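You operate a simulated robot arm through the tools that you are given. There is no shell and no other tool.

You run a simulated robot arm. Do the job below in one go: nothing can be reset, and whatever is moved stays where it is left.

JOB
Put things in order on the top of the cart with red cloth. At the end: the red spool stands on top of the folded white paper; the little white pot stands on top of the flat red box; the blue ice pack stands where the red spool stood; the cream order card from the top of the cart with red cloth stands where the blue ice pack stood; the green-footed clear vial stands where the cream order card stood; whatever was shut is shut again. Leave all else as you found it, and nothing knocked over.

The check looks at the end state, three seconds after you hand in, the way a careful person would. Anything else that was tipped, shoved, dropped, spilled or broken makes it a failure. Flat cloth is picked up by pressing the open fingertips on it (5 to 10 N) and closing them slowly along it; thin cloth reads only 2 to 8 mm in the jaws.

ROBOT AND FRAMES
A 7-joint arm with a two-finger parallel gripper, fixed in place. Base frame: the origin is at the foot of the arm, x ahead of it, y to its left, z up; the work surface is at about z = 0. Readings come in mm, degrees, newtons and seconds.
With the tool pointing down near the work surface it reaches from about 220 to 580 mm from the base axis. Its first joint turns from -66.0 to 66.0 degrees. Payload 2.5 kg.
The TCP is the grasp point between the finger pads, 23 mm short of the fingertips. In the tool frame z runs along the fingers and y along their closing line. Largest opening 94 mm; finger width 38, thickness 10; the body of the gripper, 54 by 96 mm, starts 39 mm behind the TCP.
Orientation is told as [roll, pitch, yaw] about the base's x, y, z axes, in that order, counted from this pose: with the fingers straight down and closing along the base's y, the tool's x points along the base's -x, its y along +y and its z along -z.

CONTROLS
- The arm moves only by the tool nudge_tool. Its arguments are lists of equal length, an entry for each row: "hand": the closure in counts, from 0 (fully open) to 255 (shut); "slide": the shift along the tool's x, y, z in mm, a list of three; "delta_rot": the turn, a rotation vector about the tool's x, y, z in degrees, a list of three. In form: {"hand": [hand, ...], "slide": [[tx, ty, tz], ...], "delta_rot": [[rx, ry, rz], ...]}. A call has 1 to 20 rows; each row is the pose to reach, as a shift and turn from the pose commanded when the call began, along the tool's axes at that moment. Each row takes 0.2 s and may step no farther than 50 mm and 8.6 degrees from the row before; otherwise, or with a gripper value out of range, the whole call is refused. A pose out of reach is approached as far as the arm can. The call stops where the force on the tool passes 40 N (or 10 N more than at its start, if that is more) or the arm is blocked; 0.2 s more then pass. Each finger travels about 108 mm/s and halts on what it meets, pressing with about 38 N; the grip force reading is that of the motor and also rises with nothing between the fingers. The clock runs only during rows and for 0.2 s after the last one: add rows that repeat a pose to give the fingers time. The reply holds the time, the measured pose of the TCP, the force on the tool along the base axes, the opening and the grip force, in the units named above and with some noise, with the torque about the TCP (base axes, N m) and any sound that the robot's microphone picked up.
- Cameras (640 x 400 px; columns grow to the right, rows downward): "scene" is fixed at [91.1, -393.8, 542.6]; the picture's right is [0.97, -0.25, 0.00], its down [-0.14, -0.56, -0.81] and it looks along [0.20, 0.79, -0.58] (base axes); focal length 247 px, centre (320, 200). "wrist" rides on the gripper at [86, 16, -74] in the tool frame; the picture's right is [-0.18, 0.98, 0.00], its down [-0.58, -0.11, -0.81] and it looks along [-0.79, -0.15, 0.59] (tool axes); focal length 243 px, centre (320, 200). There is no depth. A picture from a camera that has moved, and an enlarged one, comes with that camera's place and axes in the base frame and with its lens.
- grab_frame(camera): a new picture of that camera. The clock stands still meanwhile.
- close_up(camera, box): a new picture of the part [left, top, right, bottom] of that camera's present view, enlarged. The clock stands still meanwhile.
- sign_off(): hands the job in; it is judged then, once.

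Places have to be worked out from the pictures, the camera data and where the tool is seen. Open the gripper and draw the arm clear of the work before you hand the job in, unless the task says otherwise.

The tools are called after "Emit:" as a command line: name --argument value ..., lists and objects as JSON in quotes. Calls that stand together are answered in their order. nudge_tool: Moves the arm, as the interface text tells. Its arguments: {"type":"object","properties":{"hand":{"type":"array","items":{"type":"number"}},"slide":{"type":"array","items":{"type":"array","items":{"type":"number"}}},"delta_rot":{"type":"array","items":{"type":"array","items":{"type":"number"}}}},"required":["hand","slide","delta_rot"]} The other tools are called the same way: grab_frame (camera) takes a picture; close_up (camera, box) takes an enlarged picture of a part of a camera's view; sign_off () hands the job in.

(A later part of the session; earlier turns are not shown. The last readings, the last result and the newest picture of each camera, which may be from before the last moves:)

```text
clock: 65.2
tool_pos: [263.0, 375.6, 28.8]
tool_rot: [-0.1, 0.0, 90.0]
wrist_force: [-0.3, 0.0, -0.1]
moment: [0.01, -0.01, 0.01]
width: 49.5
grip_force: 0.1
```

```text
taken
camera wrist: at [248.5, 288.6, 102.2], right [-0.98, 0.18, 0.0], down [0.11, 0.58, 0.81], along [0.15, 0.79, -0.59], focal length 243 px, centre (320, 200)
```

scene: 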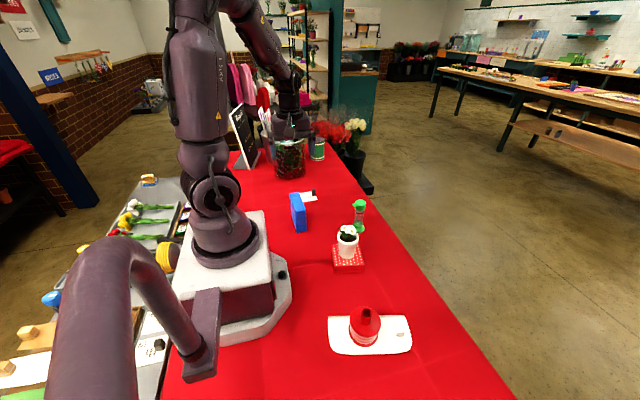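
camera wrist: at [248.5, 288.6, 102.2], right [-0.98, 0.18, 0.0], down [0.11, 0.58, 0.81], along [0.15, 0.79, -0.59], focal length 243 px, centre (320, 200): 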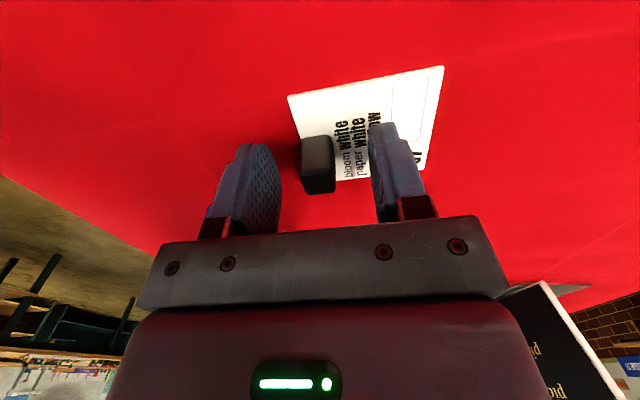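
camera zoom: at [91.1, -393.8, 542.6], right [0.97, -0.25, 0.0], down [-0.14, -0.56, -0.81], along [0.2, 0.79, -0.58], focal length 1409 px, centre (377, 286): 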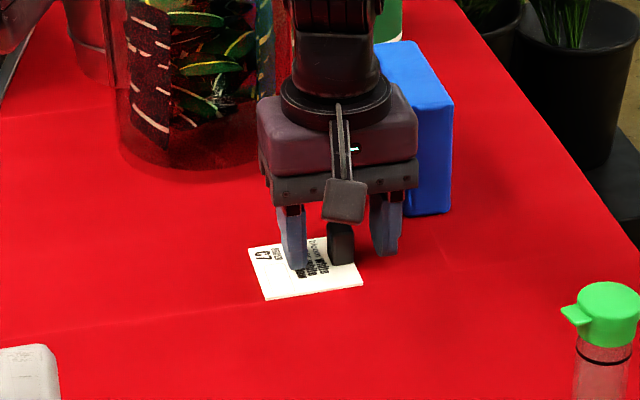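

The block is between the fingertips. Closing on it.

Emit:
nudge_tool --hand '[160, 200, 255, 255, 255]' --slide '[[0, 0, 0], [0, 0, 0], [0, 0, 0], [0, 0, 0], [0, 0, 0]]' --delta_rot '[[0, 0, 0], [0, 0, 0], [0, 0, 0], [0, 0, 0], [0, 0, 0]]'

Emit:
nudge_tool --hand '[255, 255, 255, 255]' --slide '[[0, 0, -5], [0, 0, -15], [0, 0, -30], [0, 0, -30]]' --delta_rot '[[0, 0, 0], [0, 0, 0], [0, 0, 0], [0, 0, 0]]'

Emit:
close_up --camera "scene" --box '[270, 150, 350, 220]'

Emit:
grab_frame --camera "wrist"

```text
clock: 66.4
tool_pos: [263.6, 375.1, 28.2]
tool_rot: [0.0, 0.0, 90.0]
wrist_force: [0.3, -0.4, 0.0]
moment: [-0.01, -0.01, 0.01]
width: 15.0
grip_force: 38.4
```

```text
clock: 67.4
tool_pos: [264.4, 377.4, 60.1]
tool_rot: [0.1, 0.0, 90.0]
wrist_force: [0.4, -0.1, 0.1]
moment: [0.05, 0.03, -0.01]
width: 15.1
grip_force: 37.7
```

```text
5.71 times, centred on (310, 185) of scene
camera zoom: at [91.1, -393.8, 542.6], right [0.97, -0.25, 0.0], down [-0.14, -0.56, -0.81], along [0.2, 0.79, -0.58], focal length 1409 px, centre (377, 286)
```

zoom: 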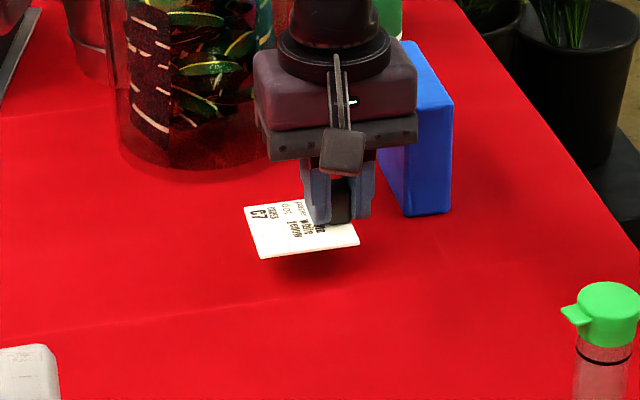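

```text
taken
camera wrist: at [248.1, 290.1, 134.3], right [-0.98, 0.18, 0.0], down [0.11, 0.58, 0.81], along [0.15, 0.79, -0.59], focal length 243 px, centre (320, 200)
```

wrist: 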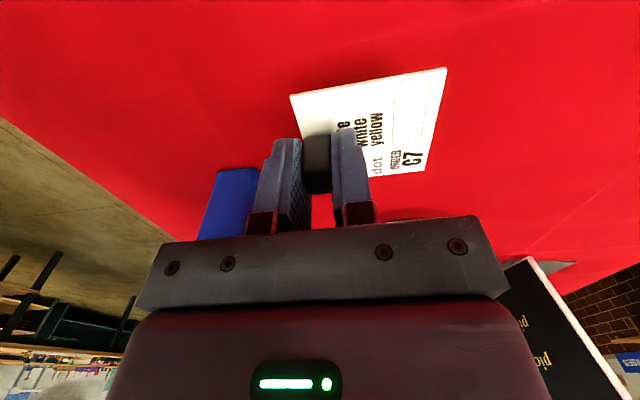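

The card lifts together with its block. I'll carry it at a safe height to put its centre at the ice pack's old place (179, 237), i.e. TCP at about (203, 237.5).

Emit:
nudge_tool --hand '[255, 255, 255, 255, 255, 255, 255]' --slide '[[0, 0, -30], [30, 13, -40], [65, 28, -40], [100, 44, -40], [130, 57, -40], [138, 61, -40], [138, 61, -40]]' --delta_rot '[[0, 0, 0], [0, 0, 0], [0, 0, 0], [0, 0, 0], [0, 0, 0], [0, 0, 0], [0, 0, 0]]'

Emit:
nudge_tool --hand '[255, 255, 255, 255, 255]' --slide '[[0, 0, 25], [0, 0, 45], [0, 0, 58], [0, 0, 64], [0, 0, 64]]' --delta_rot '[[0, 0, 0], [0, 0, 0], [0, 0, 0], [0, 0, 0], [0, 0, 0]]'

Emit:
close_up --camera "scene" --box '[240, 160, 360, 260]'

Emit:
grab_frame --camera "wrist"

```text
clock: 69.0
tool_pos: [205.5, 240.4, 99.8]
tool_rot: [0.0, 0.0, 90.0]
wrist_force: [0.5, -0.3, 0.3]
moment: [0.03, 0.01, -0.02]
width: 14.9
grip_force: 37.9
```

```text
clock: 70.2
tool_pos: [203.1, 241.1, 35.7]
tool_rot: [0.0, 0.0, 90.1]
wrist_force: [0.6, 0.3, -0.2]
moment: [0.03, 0.01, 0.0]
width: 14.7
grip_force: 38.4
```

```text
4.00 times, centred on (300, 210) of scene
camera zoom: at [91.1, -393.8, 542.6], right [0.97, -0.25, 0.0], down [-0.14, -0.56, -0.81], along [0.2, 0.79, -0.58], focal length 987 px, centre (400, 160)
```

zoom: 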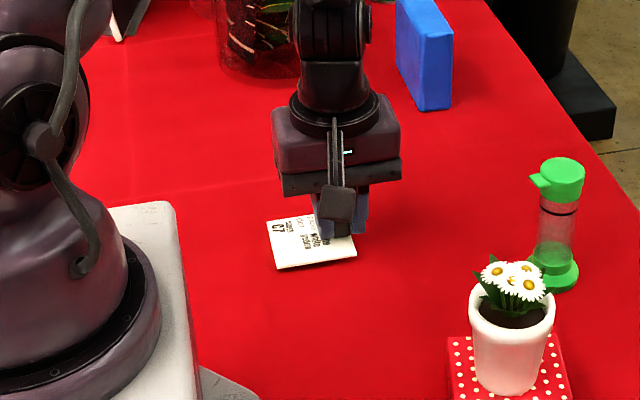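

```text
taken
camera wrist: at [187.8, 152.9, 109.9], right [-0.98, 0.18, 0.0], down [0.11, 0.58, 0.81], along [0.15, 0.79, -0.59], focal length 243 px, centre (320, 200)
```

wrist: 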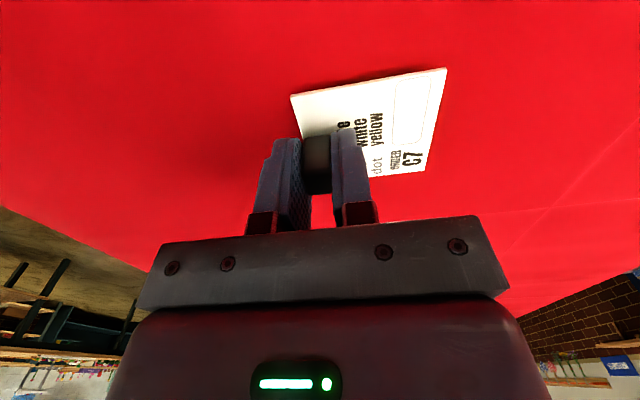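

At z ≈ 36, about 7 mm above contact. Shifting 1.5 mm in −y and lowering in small steps.

Emit:
nudge_tool --hand '[255, 255, 255, 255]' --slide '[[1.5, 0, 2], [1.5, 0, 4], [1.5, 0, 5.5], [1.5, 0, 5.5]]' --delta_rot '[[0, 0, 0], [0, 0, 0], [0, 0, 0], [0, 0, 0]]'

Emit:
nudge_tool --hand '[255, 255]' --slide '[[0, 0, 1], [0, 0, 1]]' --delta_rot '[[0, 0, 0], [0, 0, 0]]'

Emit:
nudge_tool --hand '[255, 255]' --slide '[[0, 0, 0.7], [0, 0, 0.7]]' --delta_rot '[[0, 0, 0], [0, 0, 0]]'

```text
clock: 71.2
tool_pos: [204.1, 236.9, 28.6]
tool_rot: [0.0, -0.1, 90.0]
wrist_force: [-0.4, 0.4, 0.6]
moment: [0.04, -0.01, 0.0]
width: 14.8
grip_force: 38.2
```

```text
clock: 71.8
tool_pos: [204.8, 237.2, 28.7]
tool_rot: [0.0, 0.1, 90.0]
wrist_force: [-0.1, -0.1, 2.1]
moment: [0.0, 0.07, -0.01]
width: 14.7
grip_force: 37.9
```

```text
clock: 72.4
tool_pos: [203.9, 238.0, 28.3]
tool_rot: [0.1, 0.0, 90.0]
wrist_force: [0.4, -0.9, 10.1]
moment: [-0.01, 0.12, 0.02]
width: 14.9
grip_force: 37.3
```

Contact at 10 N: the card is flat on the cloth. Easing 0.3 mm and opening to about 50 mm.

Emit:
nudge_tool --hand '[255, 200, 160, 120, 120]' --slide '[[0, 0, -0.4], [0, 0, -0.4], [0, 0, -0.4], [0, 0, -0.4], [0, 0, -0.4]]' --delta_rot '[[0, 0, 0], [0, 0, 0], [0, 0, 0], [0, 0, 0], [0, 0, 0]]'

Emit:
nudge_tool --hand '[120, 120, 0, 0, 0, 0]' --slide '[[0, 0, -15], [0, 0, -50], [0, 0, -90], [0, 0, -135], [0, 0, -170], [0, 0, -170]]' --delta_rot '[[0, 0, 0], [0, 0, 0], [0, 0, 0], [0, 0, 0], [0, 0, 0], [0, 0, 0]]'

Emit:
close_up --camera "scene" --box '[240, 130, 400, 260]'

Emit:
grab_frame --camera "wrist"

```text
clock: 73.6
tool_pos: [204.7, 239.0, 28.0]
tool_rot: [0.0, 0.1, 89.9]
wrist_force: [0.3, -1.0, 0.6]
moment: [-0.01, 0.0, 0.04]
width: 50.0
grip_force: 0.0
```

```text
clock: 75.0
tool_pos: [202.9, 235.6, 195.1]
tool_rot: [0.0, 0.0, 90.0]
wrist_force: [-0.7, -1.2, 0.0]
moment: [-0.01, -0.02, 0.02]
width: 94.0
grip_force: 0.1
```

```text
3.08 times, centred on (320, 195) of scene
camera zoom: at [91.1, -393.8, 542.6], right [0.97, -0.25, 0.0], down [-0.14, -0.56, -0.81], along [0.2, 0.79, -0.58], focal length 759 px, centre (320, 215)
```

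zoom: 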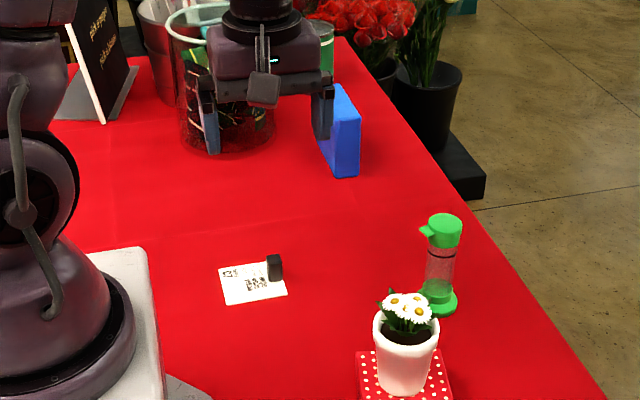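

```text
taken
camera wrist: at [187.0, 150.0, 269.5], right [-0.98, 0.18, 0.0], down [0.11, 0.58, 0.81], along [0.15, 0.79, -0.59], focal length 243 px, centre (320, 200)
```

wrist: 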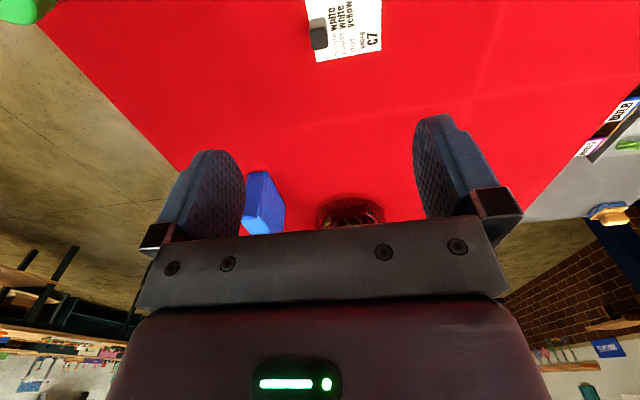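

The card is placed with its centre at about (177, 237). Now the vial at (360, 155.5): I'll move above it while turning back to yaw 0, so the fingers close along y and leave its −x spout alone.

Emit:
nudge_tool --hand '[0, 0, 0, 0, 0, 0, 0, 0, 0, 0, 0, 0]' --slide '[[7, -14, -5], [15, -28, -10], [22, -43, -15], [29, -57, -20], [37, -71, -25], [44, -86, -30], [51, -100, -30], [59, -114, -30], [66, -128, -30], [74, -143, -30], [81, -157, -30], [81, -157, -30]]' --delta_rot '[[0, 0, 8.2], [0, 0, 16.4], [0, 0, 24.6], [0, 0, 32.8], [0, 0, 41], [0, 0, 49.2], [0, 0, 57.4], [0, 0, 65.6], [0, 0, 73.8], [0, 0, 82], [0, 0, 90], [0, 0, 90]]'

Emit:
grab_frame --camera "wrist"

Emit:
close_up --camera "scene" --box '[330, 180, 390, 240]'

Emit:
grab_frame --camera "scene"

```text
clock: 77.6
tool_pos: [360.3, 154.7, 227.0]
tool_rot: [-0.1, 0.1, -0.1]
wrist_force: [0.3, 1.0, -0.8]
moment: [0.01, 0.02, 0.0]
width: 94.1
grip_force: 0.2
```

```text
taken
camera wrist: at [274.2, 170.0, 301.8], right [0.19, 0.98, 0.0], down [0.58, -0.11, 0.81], along [0.79, -0.15, -0.59], focal length 243 px, centre (320, 200)
```

wrist: 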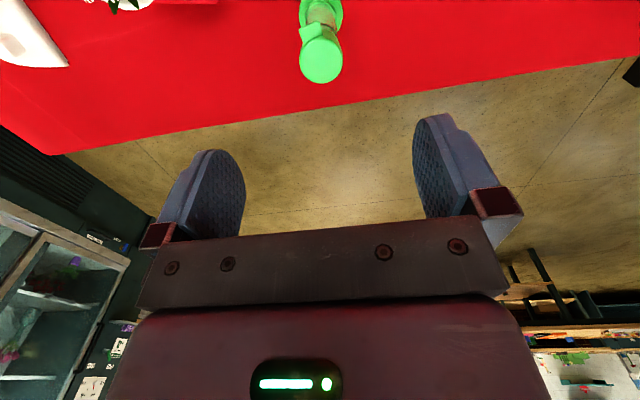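

```text
6.67 times, centred on (360, 210) of scene
camera zoom: at [91.1, -393.8, 542.6], right [0.97, -0.25, 0.0], down [-0.14, -0.56, -0.81], along [0.2, 0.79, -0.58], focal length 1644 px, centre (53, 133)
```

zoom: 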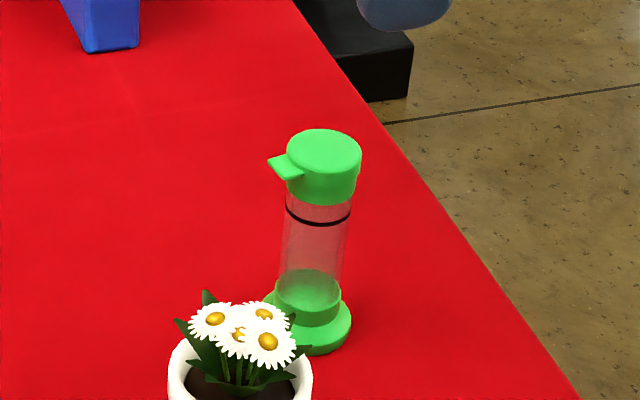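

```text
taken
```

scene: 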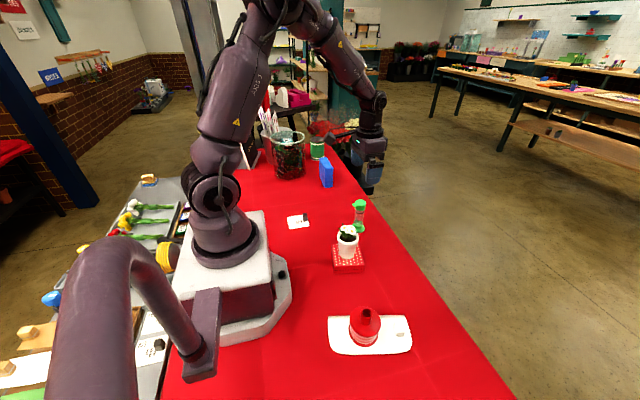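

Zooming in on the vial from the wrist camera to find its axis.

Emit:
close_up --camera "wrist" --box '[265, 0, 375, 95]'

```text
4.21 times, centred on (320, 48) of wrist
camera zoom: at [274.2, 170.0, 301.8], right [0.19, 0.98, 0.0], down [0.58, -0.11, 0.81], along [0.79, -0.15, -0.59], focal length 1022 px, centre (320, 842)
```

zoom: 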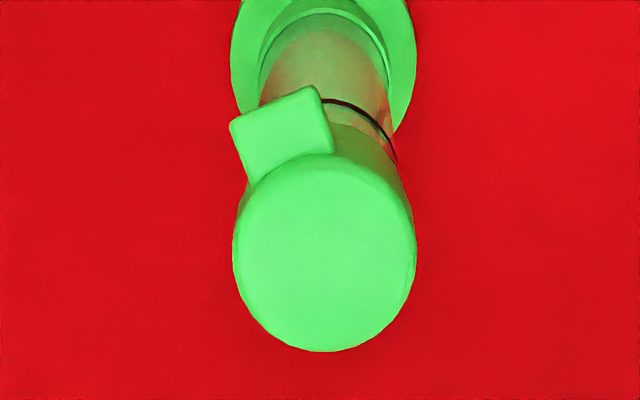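

The vial's axis is (360.5, 155.2), cap Ø33.5, top near z ≈ 106. I'll descend to TCP z ≈ 74 with the fingers either side in y.

Emit:
nudge_tool --hand '[0, 0, 0, 0, 0, 0, 0]' --slide '[[0, 0.7, 35], [0, 0.7, 75], [0, 0.7, 110], [0, 0.7, 132], [0, 0.7, 146], [0, 0.7, 153], [0, 0.7, 153]]' --delta_rot '[[0, 0, 0], [0, 0, 0], [0, 0, 0], [0, 0, 0], [0, 0, 0], [0, 0, 0], [0, 0, 0]]'

Emit:
grab_frame --camera "wrist"

Emit:
close_up --camera "scene" --box '[310, 150, 420, 260]'

```text
clock: 79.2
tool_pos: [360.1, 156.7, 72.5]
tool_rot: [0.0, 0.1, 0.0]
wrist_force: [0.1, 0.5, -0.5]
moment: [-0.02, 0.04, 0.01]
width: 94.0
grip_force: 0.2
```

```text
taken
camera wrist: at [273.7, 172.1, 147.6], right [0.18, 0.98, 0.0], down [0.58, -0.11, 0.81], along [0.79, -0.15, -0.59], focal length 243 px, centre (320, 200)
```

wrist: 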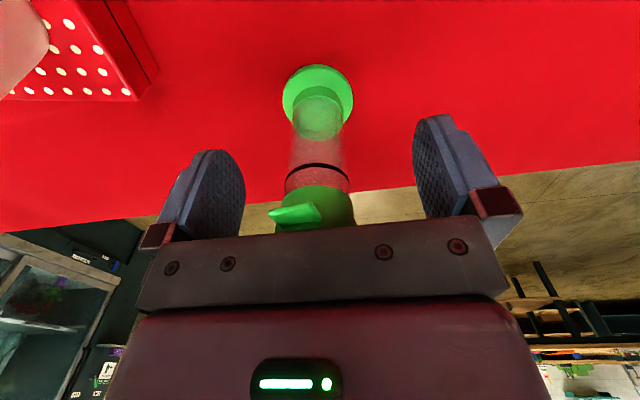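

```text
3.64 times, centred on (365, 205) of scene
camera zoom: at [91.1, -393.8, 542.6], right [0.97, -0.25, 0.0], down [-0.14, -0.56, -0.81], along [0.2, 0.79, -0.58], focal length 897 px, centre (156, 182)
```

zoom: 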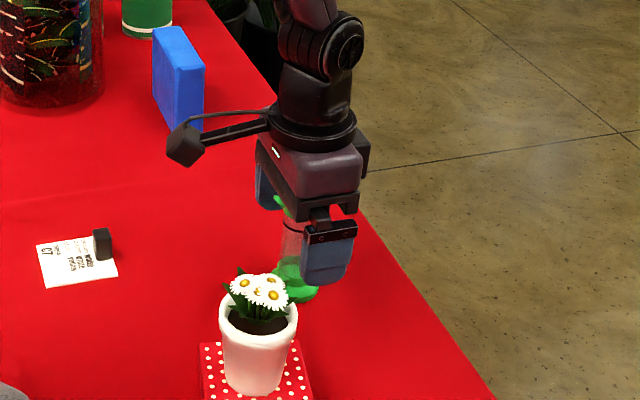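

The vial is between the fingers and nothing is touched. Closing.

Emit:
nudge_tool --hand '[120, 170, 220, 255, 255, 255]' --slide '[[0, 0, 0], [0, 0, 0], [0, 0, 0], [0, 0, 0], [0, 0, 0], [0, 0, 0]]' --delta_rot '[[0, 0, 0], [0, 0, 0], [0, 0, 0], [0, 0, 0], [0, 0, 0], [0, 0, 0]]'

Emit:
grab_frame --camera "wrist"

Emit:
close_up --camera "scene" --box '[310, 150, 420, 260]'

```text
clock: 80.6
tool_pos: [359.6, 156.3, 73.2]
tool_rot: [0.0, 0.1, -0.1]
wrist_force: [0.1, -2.1, -0.8]
moment: [-0.05, 0.02, 0.0]
width: 32.1
grip_force: 37.9
```

```text
taken
camera wrist: at [273.8, 172.1, 147.8], right [0.18, 0.98, 0.0], down [0.58, -0.11, 0.81], along [0.79, -0.15, -0.59], focal length 243 px, centre (320, 200)
```

wrist: 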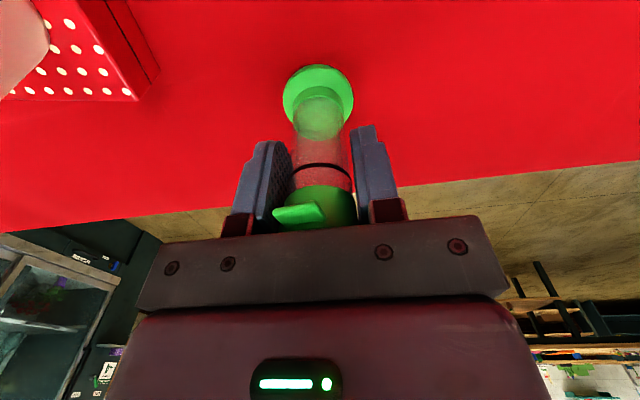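

```text
3.64 times, centred on (365, 205) of scene
camera zoom: at [91.1, -393.8, 542.6], right [0.97, -0.25, 0.0], down [-0.14, -0.56, -0.81], along [0.2, 0.79, -0.58], focal length 897 px, centre (156, 182)
```

zoom: 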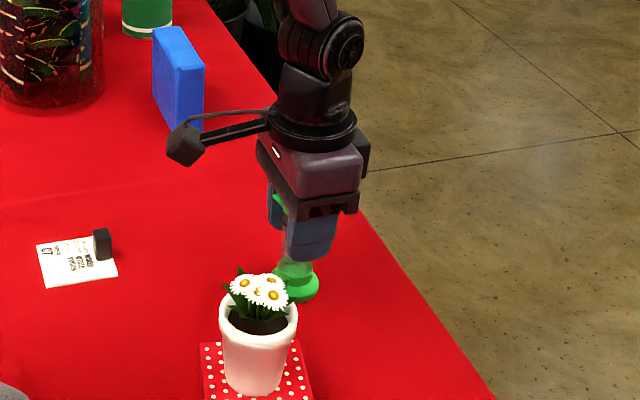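

Gripped at 32.1 mm. Lifting slowly and checking the whole vial comes up upright.

Emit:
nudge_tool --hand '[255, 255, 255, 255, 255, 255]' --slide '[[0, 0, -4], [0, 0, -12], [0, 0, -25], [0, 0, -40], [0, 0, -55], [0, 0, -55]]' --delta_rot '[[0, 0, 0], [0, 0, 0], [0, 0, 0], [0, 0, 0], [0, 0, 0], [0, 0, 0]]'

Emit:
grab_frame --camera "wrist"

Emit:
close_up --camera "scene" --box '[310, 130, 420, 240]'

```text
clock: 82.0
tool_pos: [360.3, 158.8, 129.8]
tool_rot: [0.0, 0.0, 0.0]
wrist_force: [-0.1, 0.3, -4.4]
moment: [0.05, 0.07, 0.04]
width: 32.3
grip_force: 37.7
```

```text
taken
camera wrist: at [274.6, 173.3, 203.7], right [0.18, 0.98, 0.0], down [0.58, -0.11, 0.81], along [0.79, -0.15, -0.59], focal length 243 px, centre (320, 200)
```

wrist: 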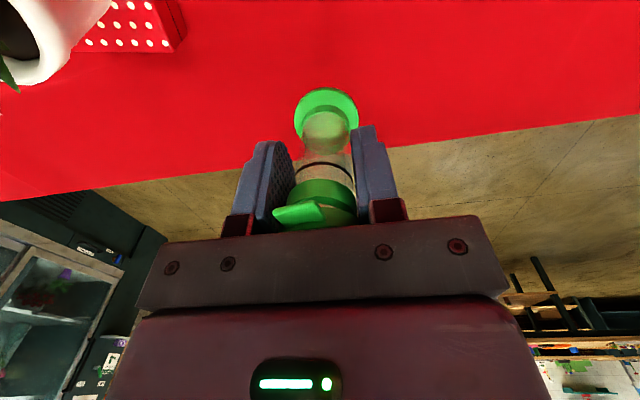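

```text
3.64 times, centred on (365, 185) of scene
camera zoom: at [91.1, -393.8, 542.6], right [0.97, -0.25, 0.0], down [-0.14, -0.56, -0.81], along [0.2, 0.79, -0.58], focal length 897 px, centre (156, 254)
```

zoom: 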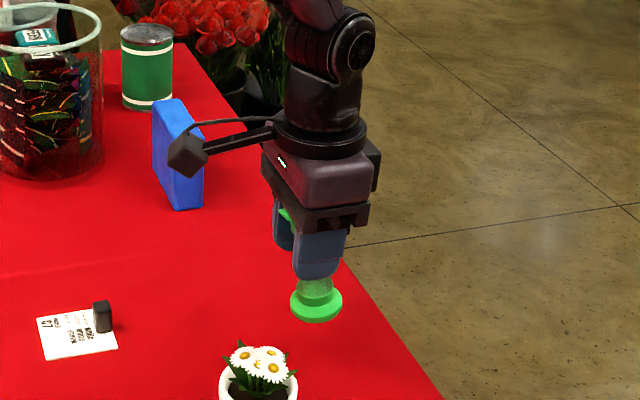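

The foot seems to have swung toward +x relative to the fingers. I'll zoom in to see whether the vial tilted or its cap is opening.

Emit:
close_up --camera "wrist" --box '[230, 70, 410, 240]'

Emit:
close_up --camera "scene" --box '[330, 160, 400, 230]'

```text
2.35 times, centred on (320, 155) of wrist
camera zoom: at [274.6, 173.3, 203.7], right [0.18, 0.98, 0.0], down [0.58, -0.11, 0.81], along [0.79, -0.15, -0.59], focal length 571 px, centre (320, 306)
```

zoom: 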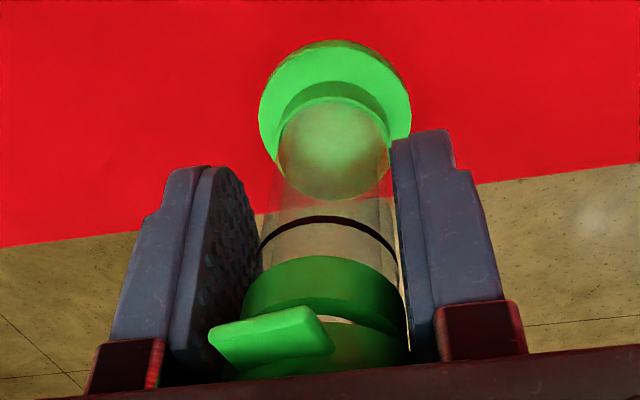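

```text
5.71 times, centred on (365, 195) of scene
camera zoom: at [91.1, -393.8, 542.6], right [0.97, -0.25, 0.0], down [-0.14, -0.56, -0.81], along [0.2, 0.79, -0.58], focal length 1409 px, centre (63, 229)
```

zoom: 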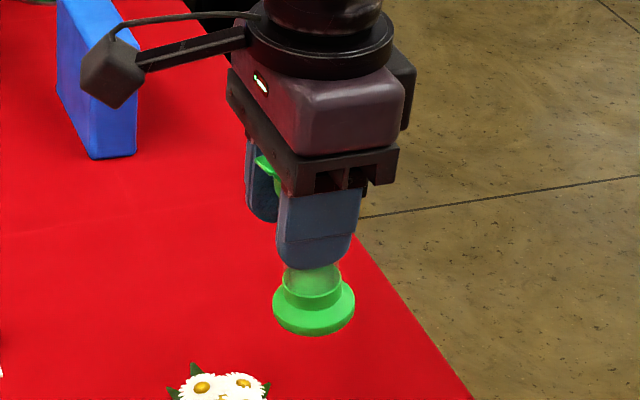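

The vial's cap is a hinged lid: it is held by the fingers while the body hangs about 10° open from the hinge on the +x side (gap on the −x side). I'll tilt the hand 13° (fingertips toward +x) so the lid closes onto the hanging body, and check.

Emit:
nudge_tool --hand '[255, 255, 255, 255, 255, 255]' --slide '[[0, 0, 0], [0, 0, 0], [0, 0, 0], [0, 0, 0], [0, 0, 0], [0, 0, 0]]' --delta_rot '[[0, -3, 0], [0, -6, 0], [0, -9, 0], [0, -12, 0], [0, -13, 0], [0, -13, 0]]'

Emit:
close_up --camera "wrist" --box '[230, 70, 410, 240]'

Emit:
close_up --camera "scene" --box '[330, 150, 400, 230]'

```text
clock: 83.4
tool_pos: [360.3, 156.5, 128.5]
tool_rot: [0.0, -13.0, 0.0]
wrist_force: [0.9, 0.4, -3.7]
moment: [-0.03, 0.05, 0.01]
width: 32.2
grip_force: 37.5
```

```text
2.35 times, centred on (320, 155) of wrist
camera zoom: at [259.7, 171.9, 182.1], right [0.18, 0.98, 0.04], down [0.38, -0.11, 0.92], along [0.91, -0.15, -0.4], focal length 571 px, centre (320, 306)
```

zoom: 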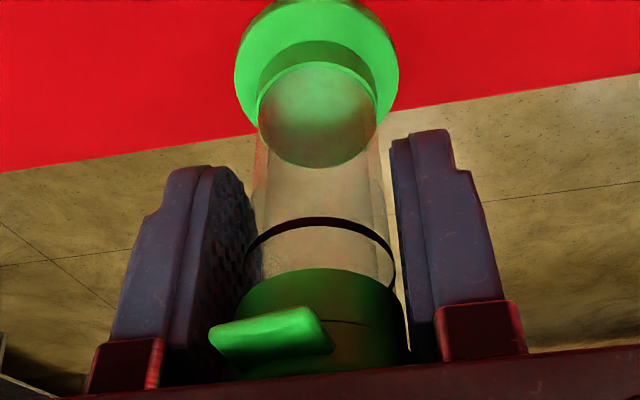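

```text
5.00 times, centred on (365, 190) of scene
camera zoom: at [91.1, -393.8, 542.6], right [0.97, -0.25, 0.0], down [-0.14, -0.56, -0.81], along [0.2, 0.79, -0.58], focal length 1233 px, centre (95, 250)
```

zoom: 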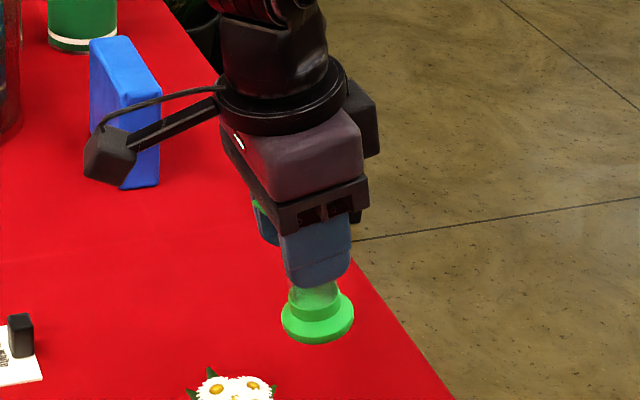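

The tilt closed the lid (only a thin seam remains). I'll carry the vial tilted like this, slowly, to above the card's old place.

Emit:
nudge_tool --hand '[255, 255, 255, 255, 255, 255, 255, 255, 255, 255, 255, 255, 255, 255, 255, 255]' --slide '[[-4.5, 0, -19.5], [-9, 0, -39], [-1, 13, -40.9], [11.1, 32.8, -43.7], [24.6, 54.6, -46.8], [38, 76.5, -49.9], [51.4, 98.3, -53], [64.8, 120.2, -56.1], [78.2, 142, -59.2], [91.7, 163.9, -62.3], [105.1, 185.7, -65.4], [115.8, 203.2, -67.8], [122.5, 214.1, -69.4], [125.2, 218.5, -70], [125.2, 218.5, -70], [125.2, 218.5, -70]]' --delta_rot '[[0, 0, 0], [0, 0, 0], [0, 0, 0], [0, 0, 0], [0, 0, 0], [0, 0, 0], [0, 0, 0], [0, 0, 0], [0, 0, 0], [0, 0, 0], [0, 0, 0], [0, 0, 0], [0, 0, 0], [0, 0, 0], [0, 0, 0], [0, 0, 0]]'

Emit:
close_up --camera "wrist" --box '[230, 70, 410, 240]'

Emit:
close_up --camera "scene" --box '[240, 110, 380, 240]'

Emit:
grab_frame --camera "wrist"

```text
clock: 86.8
tool_pos: [222.1, 374.2, 170.1]
tool_rot: [0.0, -13.0, 0.1]
wrist_force: [0.0, -0.8, -3.7]
moment: [0.03, 0.05, 0.0]
width: 32.0
grip_force: 38.4
```

```text
2.35 times, centred on (320, 155) of wrist
camera zoom: at [121.7, 390.2, 222.8], right [0.18, 0.98, 0.04], down [0.39, -0.11, 0.92], along [0.91, -0.15, -0.4], focal length 571 px, centre (320, 306)
```

zoom: 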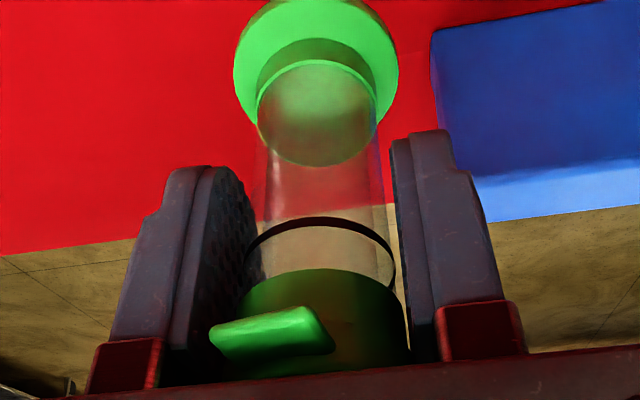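

```text
3.08 times, centred on (310, 175) of scene
camera zoom: at [91.1, -393.8, 542.6], right [0.97, -0.25, 0.0], down [-0.14, -0.56, -0.81], along [0.2, 0.79, -0.58], focal length 759 px, centre (351, 277)
```

zoom: 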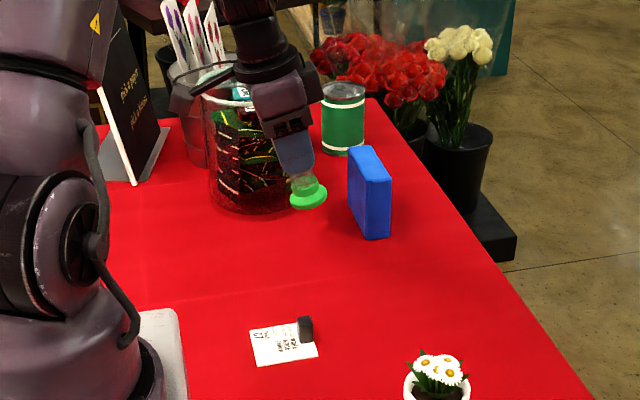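

```text
taken
camera wrist: at [121.7, 390.2, 222.8], right [0.18, 0.98, 0.04], down [0.39, -0.11, 0.92], along [0.91, -0.15, -0.4], focal length 243 px, centre (320, 200)
```

wrist: 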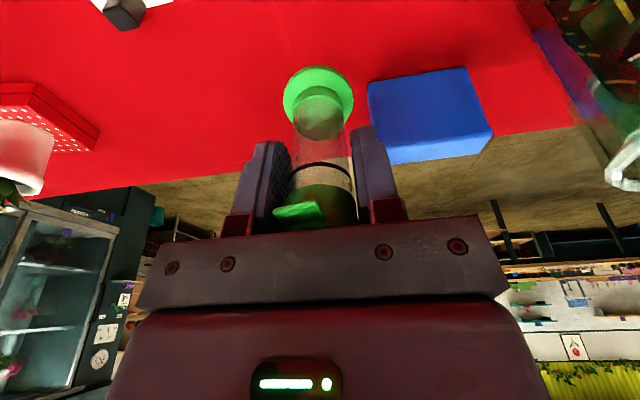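

The lid remains closed. I'm at (222, 374) as planned for the edge-first landing, so I'll lower straight down to about 5 mm above contact.

Emit:
nudge_tool --hand '[255, 255, 255, 255, 255, 255]' --slide '[[5.6, 0, 24.4], [11.3, 0, 48.7], [16.2, 0, 70.2], [18.9, 0, 81.8], [19.8, 0, 85.7], [19.8, 0, 85.7]]' --delta_rot '[[0, 0, 0], [0, 0, 0], [0, 0, 0], [0, 0, 0], [0, 0, 0], [0, 0, 0]]'

Emit:
close_up --camera "scene" --box '[270, 140, 350, 220]'

Emit:
grab_frame --camera "wrist"

```text
clock: 88.2
tool_pos: [222.9, 374.4, 82.4]
tool_rot: [0.0, -13.1, 0.0]
wrist_force: [0.2, -0.3, -3.1]
moment: [0.0, 0.05, -0.01]
width: 32.1
grip_force: 38.1
```

```text
5.00 times, centred on (310, 180) of scene
camera zoom: at [91.1, -393.8, 542.6], right [0.97, -0.25, 0.0], down [-0.14, -0.56, -0.81], along [0.2, 0.79, -0.58], focal length 1233 px, centre (370, 300)
```

zoom: 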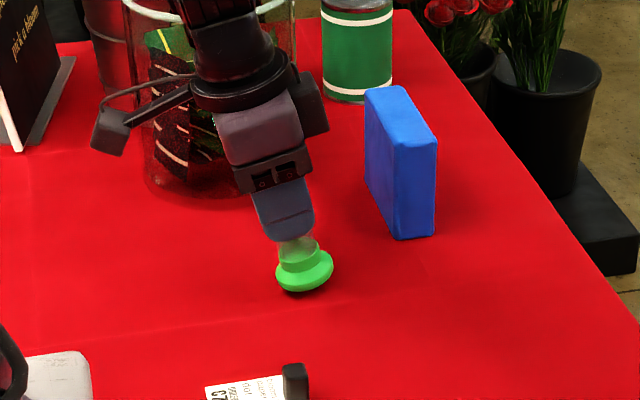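

```text
taken
camera wrist: at [121.7, 390.4, 135.2], right [0.18, 0.98, 0.04], down [0.38, -0.11, 0.92], along [0.91, -0.15, -0.4], focal length 243 px, centre (320, 200)
```

wrist: 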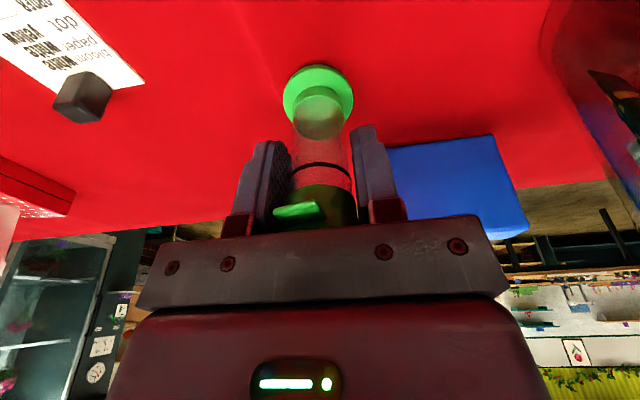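

Lid still shut, foot just above the cloth. Lowering in small steps until the −x foot edge touches.

Emit:
nudge_tool --hand '[255, 255, 255]' --slide '[[0.45, 0, 1.95], [0.79, 0, 3.4], [0.79, 0, 3.4]]' --delta_rot '[[0, 0, 0], [0, 0, 0], [0, 0, 0]]'

Emit:
nudge_tool --hand '[255, 255]' --slide '[[0.225, 0, 0.974], [0.225, 0, 0.974]]' --delta_rot '[[0, 0, 0], [0, 0, 0]]'

Emit:
nudge_tool --hand '[255, 255]' --slide '[[0.225, 0, 0.974], [0.225, 0, 0.974]]' --delta_rot '[[0, 0, 0], [0, 0, 0]]'

```text
clock: 89.0
tool_pos: [223.7, 375.9, 78.9]
tool_rot: [0.0, -13.0, 0.0]
wrist_force: [0.2, -0.2, -4.1]
moment: [-0.02, 0.03, 0.01]
width: 32.3
grip_force: 38.5
```

```text
clock: 89.6
tool_pos: [223.2, 375.0, 78.0]
tool_rot: [0.0, -13.0, 0.0]
wrist_force: [-0.3, 0.0, -3.9]
moment: [-0.01, 0.02, 0.0]
width: 32.4
grip_force: 37.7
```

```text
clock: 90.2
tool_pos: [222.0, 374.8, 76.0]
tool_rot: [0.1, -12.9, 0.0]
wrist_force: [0.6, -2.2, 2.9]
moment: [-0.14, 0.1, 0.02]
width: 32.2
grip_force: 38.3
```

The foot's −x edge is touching (≈7 N). Now I rotate the hand upright about that edge, first half of the 13°.

Emit:
nudge_tool --hand '[255, 255, 255, 255]' --slide '[[-2.11, 0, 0.49], [-4.17, 0, 1.17], [-6.22, 0, 1.91], [-8.23, 0, 2.72]]' --delta_rot '[[0, 1.63, 0], [0, 3.25, 0], [0, 4.88, 0], [0, 6.5, 0]]'

Emit:
close_up --camera "wrist" --box '[230, 60, 410, 240]'

Emit:
close_up --camera "scene" --box '[280, 150, 340, 210]'

```text
clock: 91.2
tool_pos: [231.2, 374.6, 76.5]
tool_rot: [-0.1, -6.6, 0.0]
wrist_force: [1.8, -1.7, 2.0]
moment: [-0.11, -0.02, 0.03]
width: 32.1
grip_force: 37.9
```

```text
2.22 times, centred on (320, 150) of wrist
camera zoom: at [137.6, 389.9, 139.5], right [0.18, 0.98, 0.02], down [0.49, -0.11, 0.87], along [0.85, -0.15, -0.5], focal length 539 px, centre (320, 311)
```

zoom: 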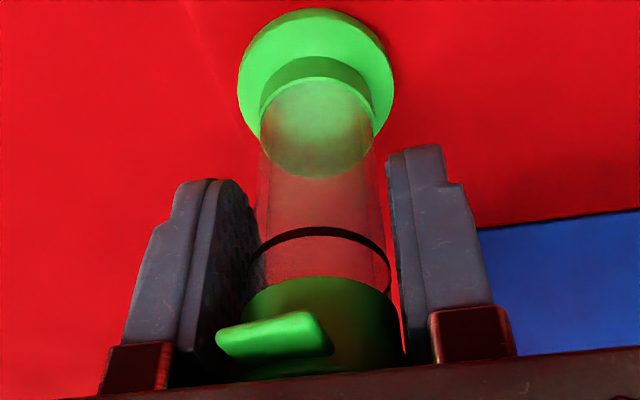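

```text
6.67 times, centred on (310, 180) of scene
camera zoom: at [91.1, -393.8, 542.6], right [0.97, -0.25, 0.0], down [-0.14, -0.56, -0.81], along [0.2, 0.79, -0.58], focal length 1644 px, centre (387, 333)
```

zoom: 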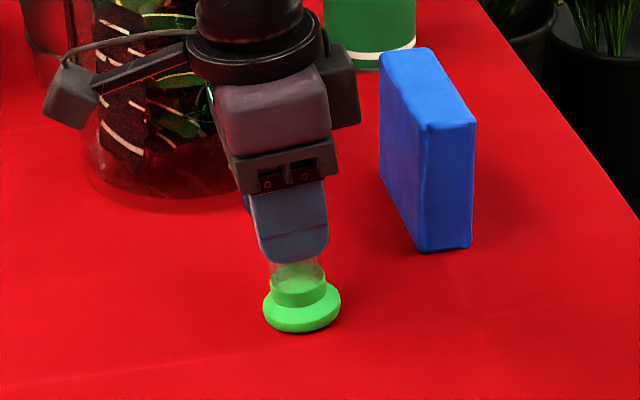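

Halfway, with steady light contact and the lid shut. Completing the rotation to upright.

Emit:
nudge_tool --hand '[255, 255, 255, 255, 255]' --slide '[[-2.08, 0, 0.64], [-4.14, 0, 1.34], [-6.17, 0, 2.09], [-8.18, 0, 2.91], [-8.18, 0, 2.91]]' --delta_rot '[[0, 1.63, 0], [0, 3.25, 0], [0, 4.88, 0], [0, 6.5, 0], [0, 6.5, 0]]'

Emit:
close_up --camera "wrist" --box '[230, 60, 410, 240]'

Emit:
close_up --camera "scene" --box '[280, 150, 340, 210]'

```text
clock: 92.4
tool_pos: [238.7, 374.7, 75.4]
tool_rot: [0.0, 0.0, 0.0]
wrist_force: [-0.5, -2.3, 2.9]
moment: [-0.03, -0.01, 0.0]
width: 32.4
grip_force: 37.5
```

```text
2.22 times, centred on (320, 150) of wrist
camera zoom: at [152.9, 390.6, 148.4], right [0.18, 0.98, 0.0], down [0.58, -0.11, 0.81], along [0.79, -0.15, -0.59], focal length 539 px, centre (320, 311)
```

zoom: 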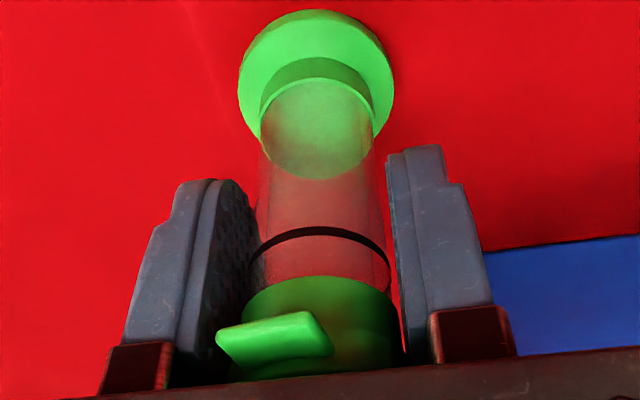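

```text
6.67 times, centred on (310, 180) of scene
camera zoom: at [91.1, -393.8, 542.5], right [0.97, -0.25, 0.0], down [-0.14, -0.56, -0.81], along [0.2, 0.79, -0.58], focal length 1644 px, centre (387, 333)
```

zoom: 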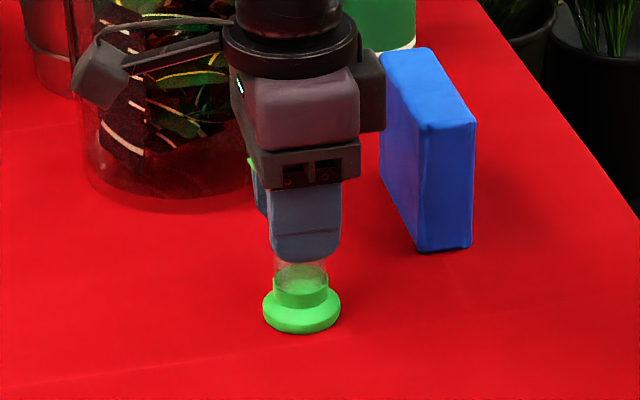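

The vial is upright with the lid shut and light contact. I'll press 0.5 mm more to seat the foot flat and check the force.

Emit:
nudge_tool --hand '[255, 255]' --slide '[[0, 0, 0.5], [0, 0, 0.5]]' --delta_rot '[[0, 0, 0], [0, 0, 0]]'

```text
clock: 93.0
tool_pos: [239.2, 376.1, 73.9]
tool_rot: [0.1, 0.0, -0.1]
wrist_force: [1.1, -2.9, 10.0]
moment: [-0.03, -0.06, -0.02]
width: 32.3
grip_force: 38.1
```

Seated (≈14 N on the foot). Easing 0.3 mm and opening the fingers.

Emit:
nudge_tool --hand '[255, 220, 170, 120, 60, 0, 0]' --slide '[[0, 0, -0.3], [0, 0, -0.3], [0, 0, -0.3], [0, 0, -0.3], [0, 0, -0.3], [0, 0, -0.3], [0, 0, -0.3]]' --delta_rot '[[0, 0, 0], [0, 0, 0], [0, 0, 0], [0, 0, 0], [0, 0, 0], [0, 0, 0], [0, 0, 0]]'

Emit:
grab_frame --camera "wrist"

Emit:
close_up --camera "scene" --box '[280, 150, 340, 210]'

```text
clock: 94.6
tool_pos: [239.5, 375.1, 74.4]
tool_rot: [0.1, 0.0, 0.0]
wrist_force: [-0.3, -0.5, -0.2]
moment: [-0.01, -0.01, 0.02]
width: 94.0
grip_force: 0.0
```

```text
taken
camera wrist: at [153.1, 390.2, 147.9], right [0.18, 0.98, 0.0], down [0.58, -0.11, 0.81], along [0.79, -0.15, -0.59], focal length 243 px, centre (320, 200)
```

wrist: 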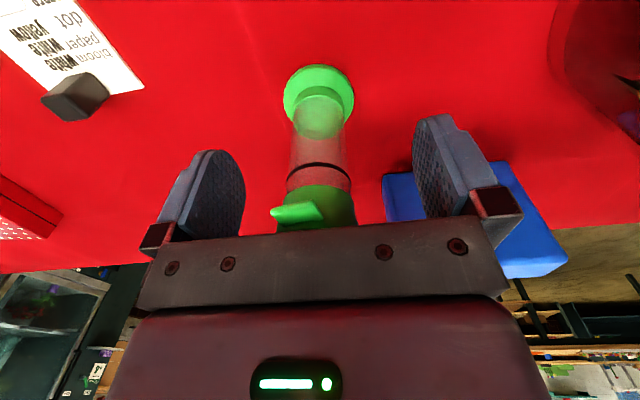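

```text
6.67 times, centred on (310, 180) of scene
camera zoom: at [91.1, -393.8, 542.6], right [0.97, -0.25, 0.0], down [-0.14, -0.56, -0.81], along [0.2, 0.79, -0.58], focal length 1644 px, centre (387, 333)
```

zoom: 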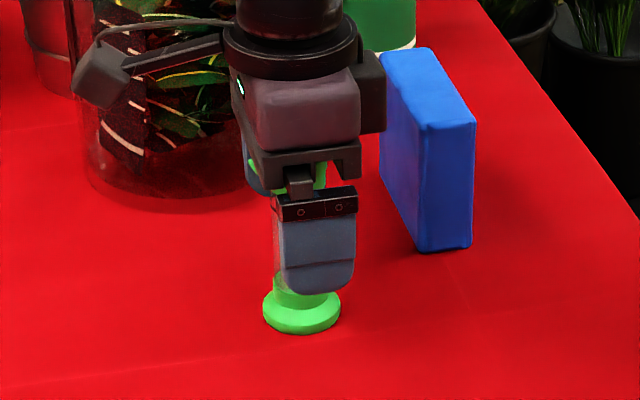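

The vial stands free. Lifting straight up and inspecting its lid.

Emit:
nudge_tool --hand '[0, 0, 0, 0, 0, 0, 0]' --slide '[[0, 0, -10], [0, 0, -30], [0, 0, -65], [0, 0, -105], [0, 0, -145], [0, 0, -180], [0, 0, -180]]' --delta_rot '[[0, 0, 0], [0, 0, 0], [0, 0, 0], [0, 0, 0], [0, 0, 0], [0, 0, 0], [0, 0, 0]]'

Emit:
close_up --camera "scene" --box '[280, 140, 350, 210]'

Emit:
grab_frame --camera "wrist"

Emit:
grab_frame --camera "scene"

```text
clock: 96.2
tool_pos: [238.2, 377.6, 255.9]
tool_rot: [0.0, 0.1, 0.0]
wrist_force: [0.2, -0.9, -0.6]
moment: [-0.06, 0.02, 0.0]
width: 94.1
grip_force: 0.1
```

```text
5.71 times, centred on (315, 175) of scene
camera zoom: at [91.1, -393.8, 542.6], right [0.97, -0.25, 0.0], down [-0.14, -0.56, -0.81], along [0.2, 0.79, -0.58], focal length 1409 px, centre (349, 343)
```

zoom: 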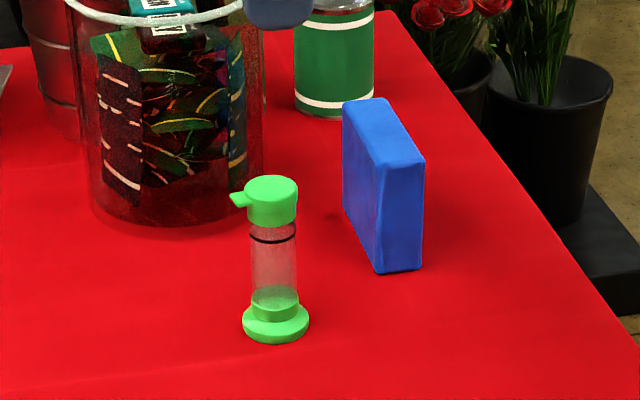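

```text
taken
camera wrist: at [151.8, 393.1, 330.8], right [0.18, 0.98, 0.0], down [0.58, -0.11, 0.81], along [0.79, -0.15, -0.59], focal length 243 px, centre (320, 200)
```

wrist: 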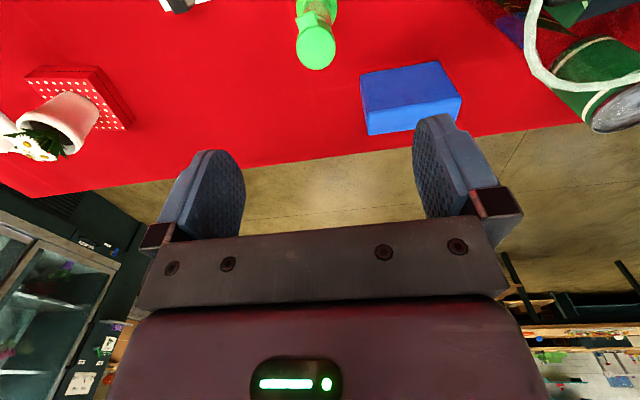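

```text
taken
```

scene: 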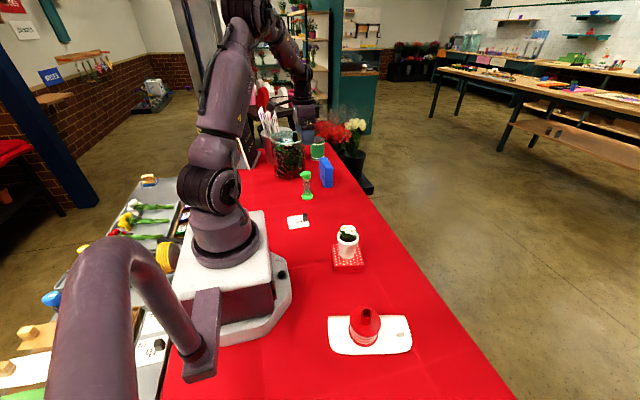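

The vial stands upright at the card's old place. I'll zoom further on the lid to verify it is fully shut, and check the vase, sign and other items.

Emit:
close_up --camera "scene" --box '[292, 165, 322, 205]'

Emit:
close_up --camera "wrist" --box '[270, 0, 370, 90]'

Emit:
close_up --camera "scene" --box '[220, 100, 420, 225]'

Emit:
close_up --camera "scene" --box '[280, 205, 440, 370]'

```text
10.00 times, centred on (307, 185) of scene
camera zoom: at [91.1, -393.8, 542.6], right [0.97, -0.25, 0.0], down [-0.14, -0.56, -0.81], along [0.2, 0.79, -0.58], focal length 2466 px, centre (450, 350)
```

zoom: 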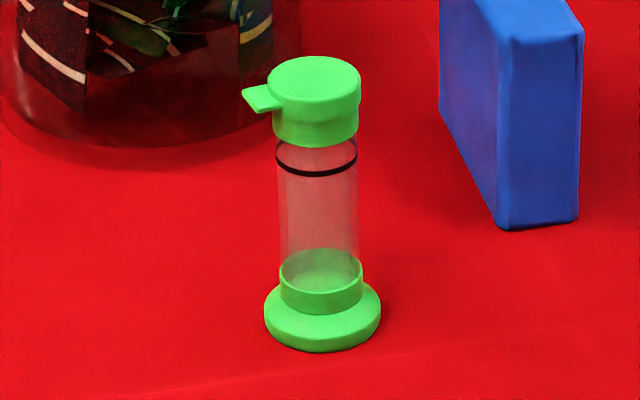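

```text
4.44 times, centred on (320, 45) of wrist
camera zoom: at [151.8, 393.1, 330.8], right [0.18, 0.98, 0.0], down [0.58, -0.11, 0.81], along [0.79, -0.15, -0.59], focal length 1078 px, centre (320, 889)
```

zoom: 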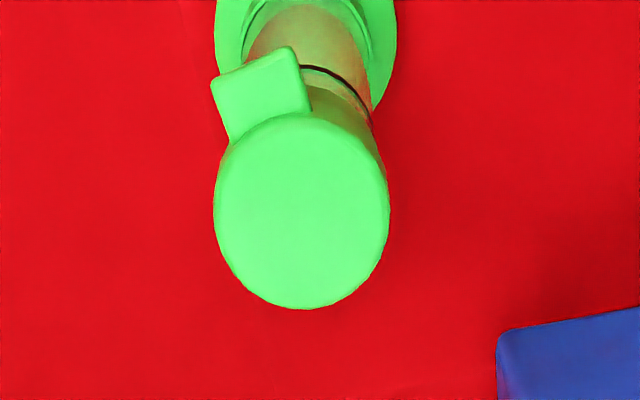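

```text
3.20 times, centred on (320, 162) of scene
camera zoom: at [91.1, -393.8, 542.6], right [0.97, -0.25, 0.0], down [-0.14, -0.56, -0.81], along [0.2, 0.79, -0.58], focal length 789 px, centre (320, 320)
```

zoom: 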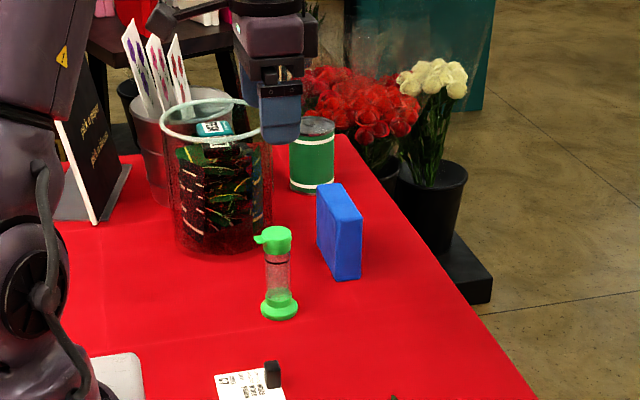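

```text
2.42 times, centred on (360, 288) of scene
camera zoom: at [91.1, -393.8, 542.6], right [0.97, -0.25, 0.0], down [-0.14, -0.56, -0.81], along [0.2, 0.79, -0.58], focal length 598 px, centre (223, -12)
```

zoom: 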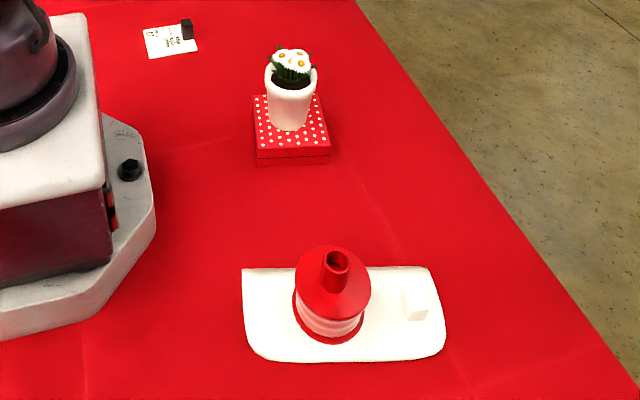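

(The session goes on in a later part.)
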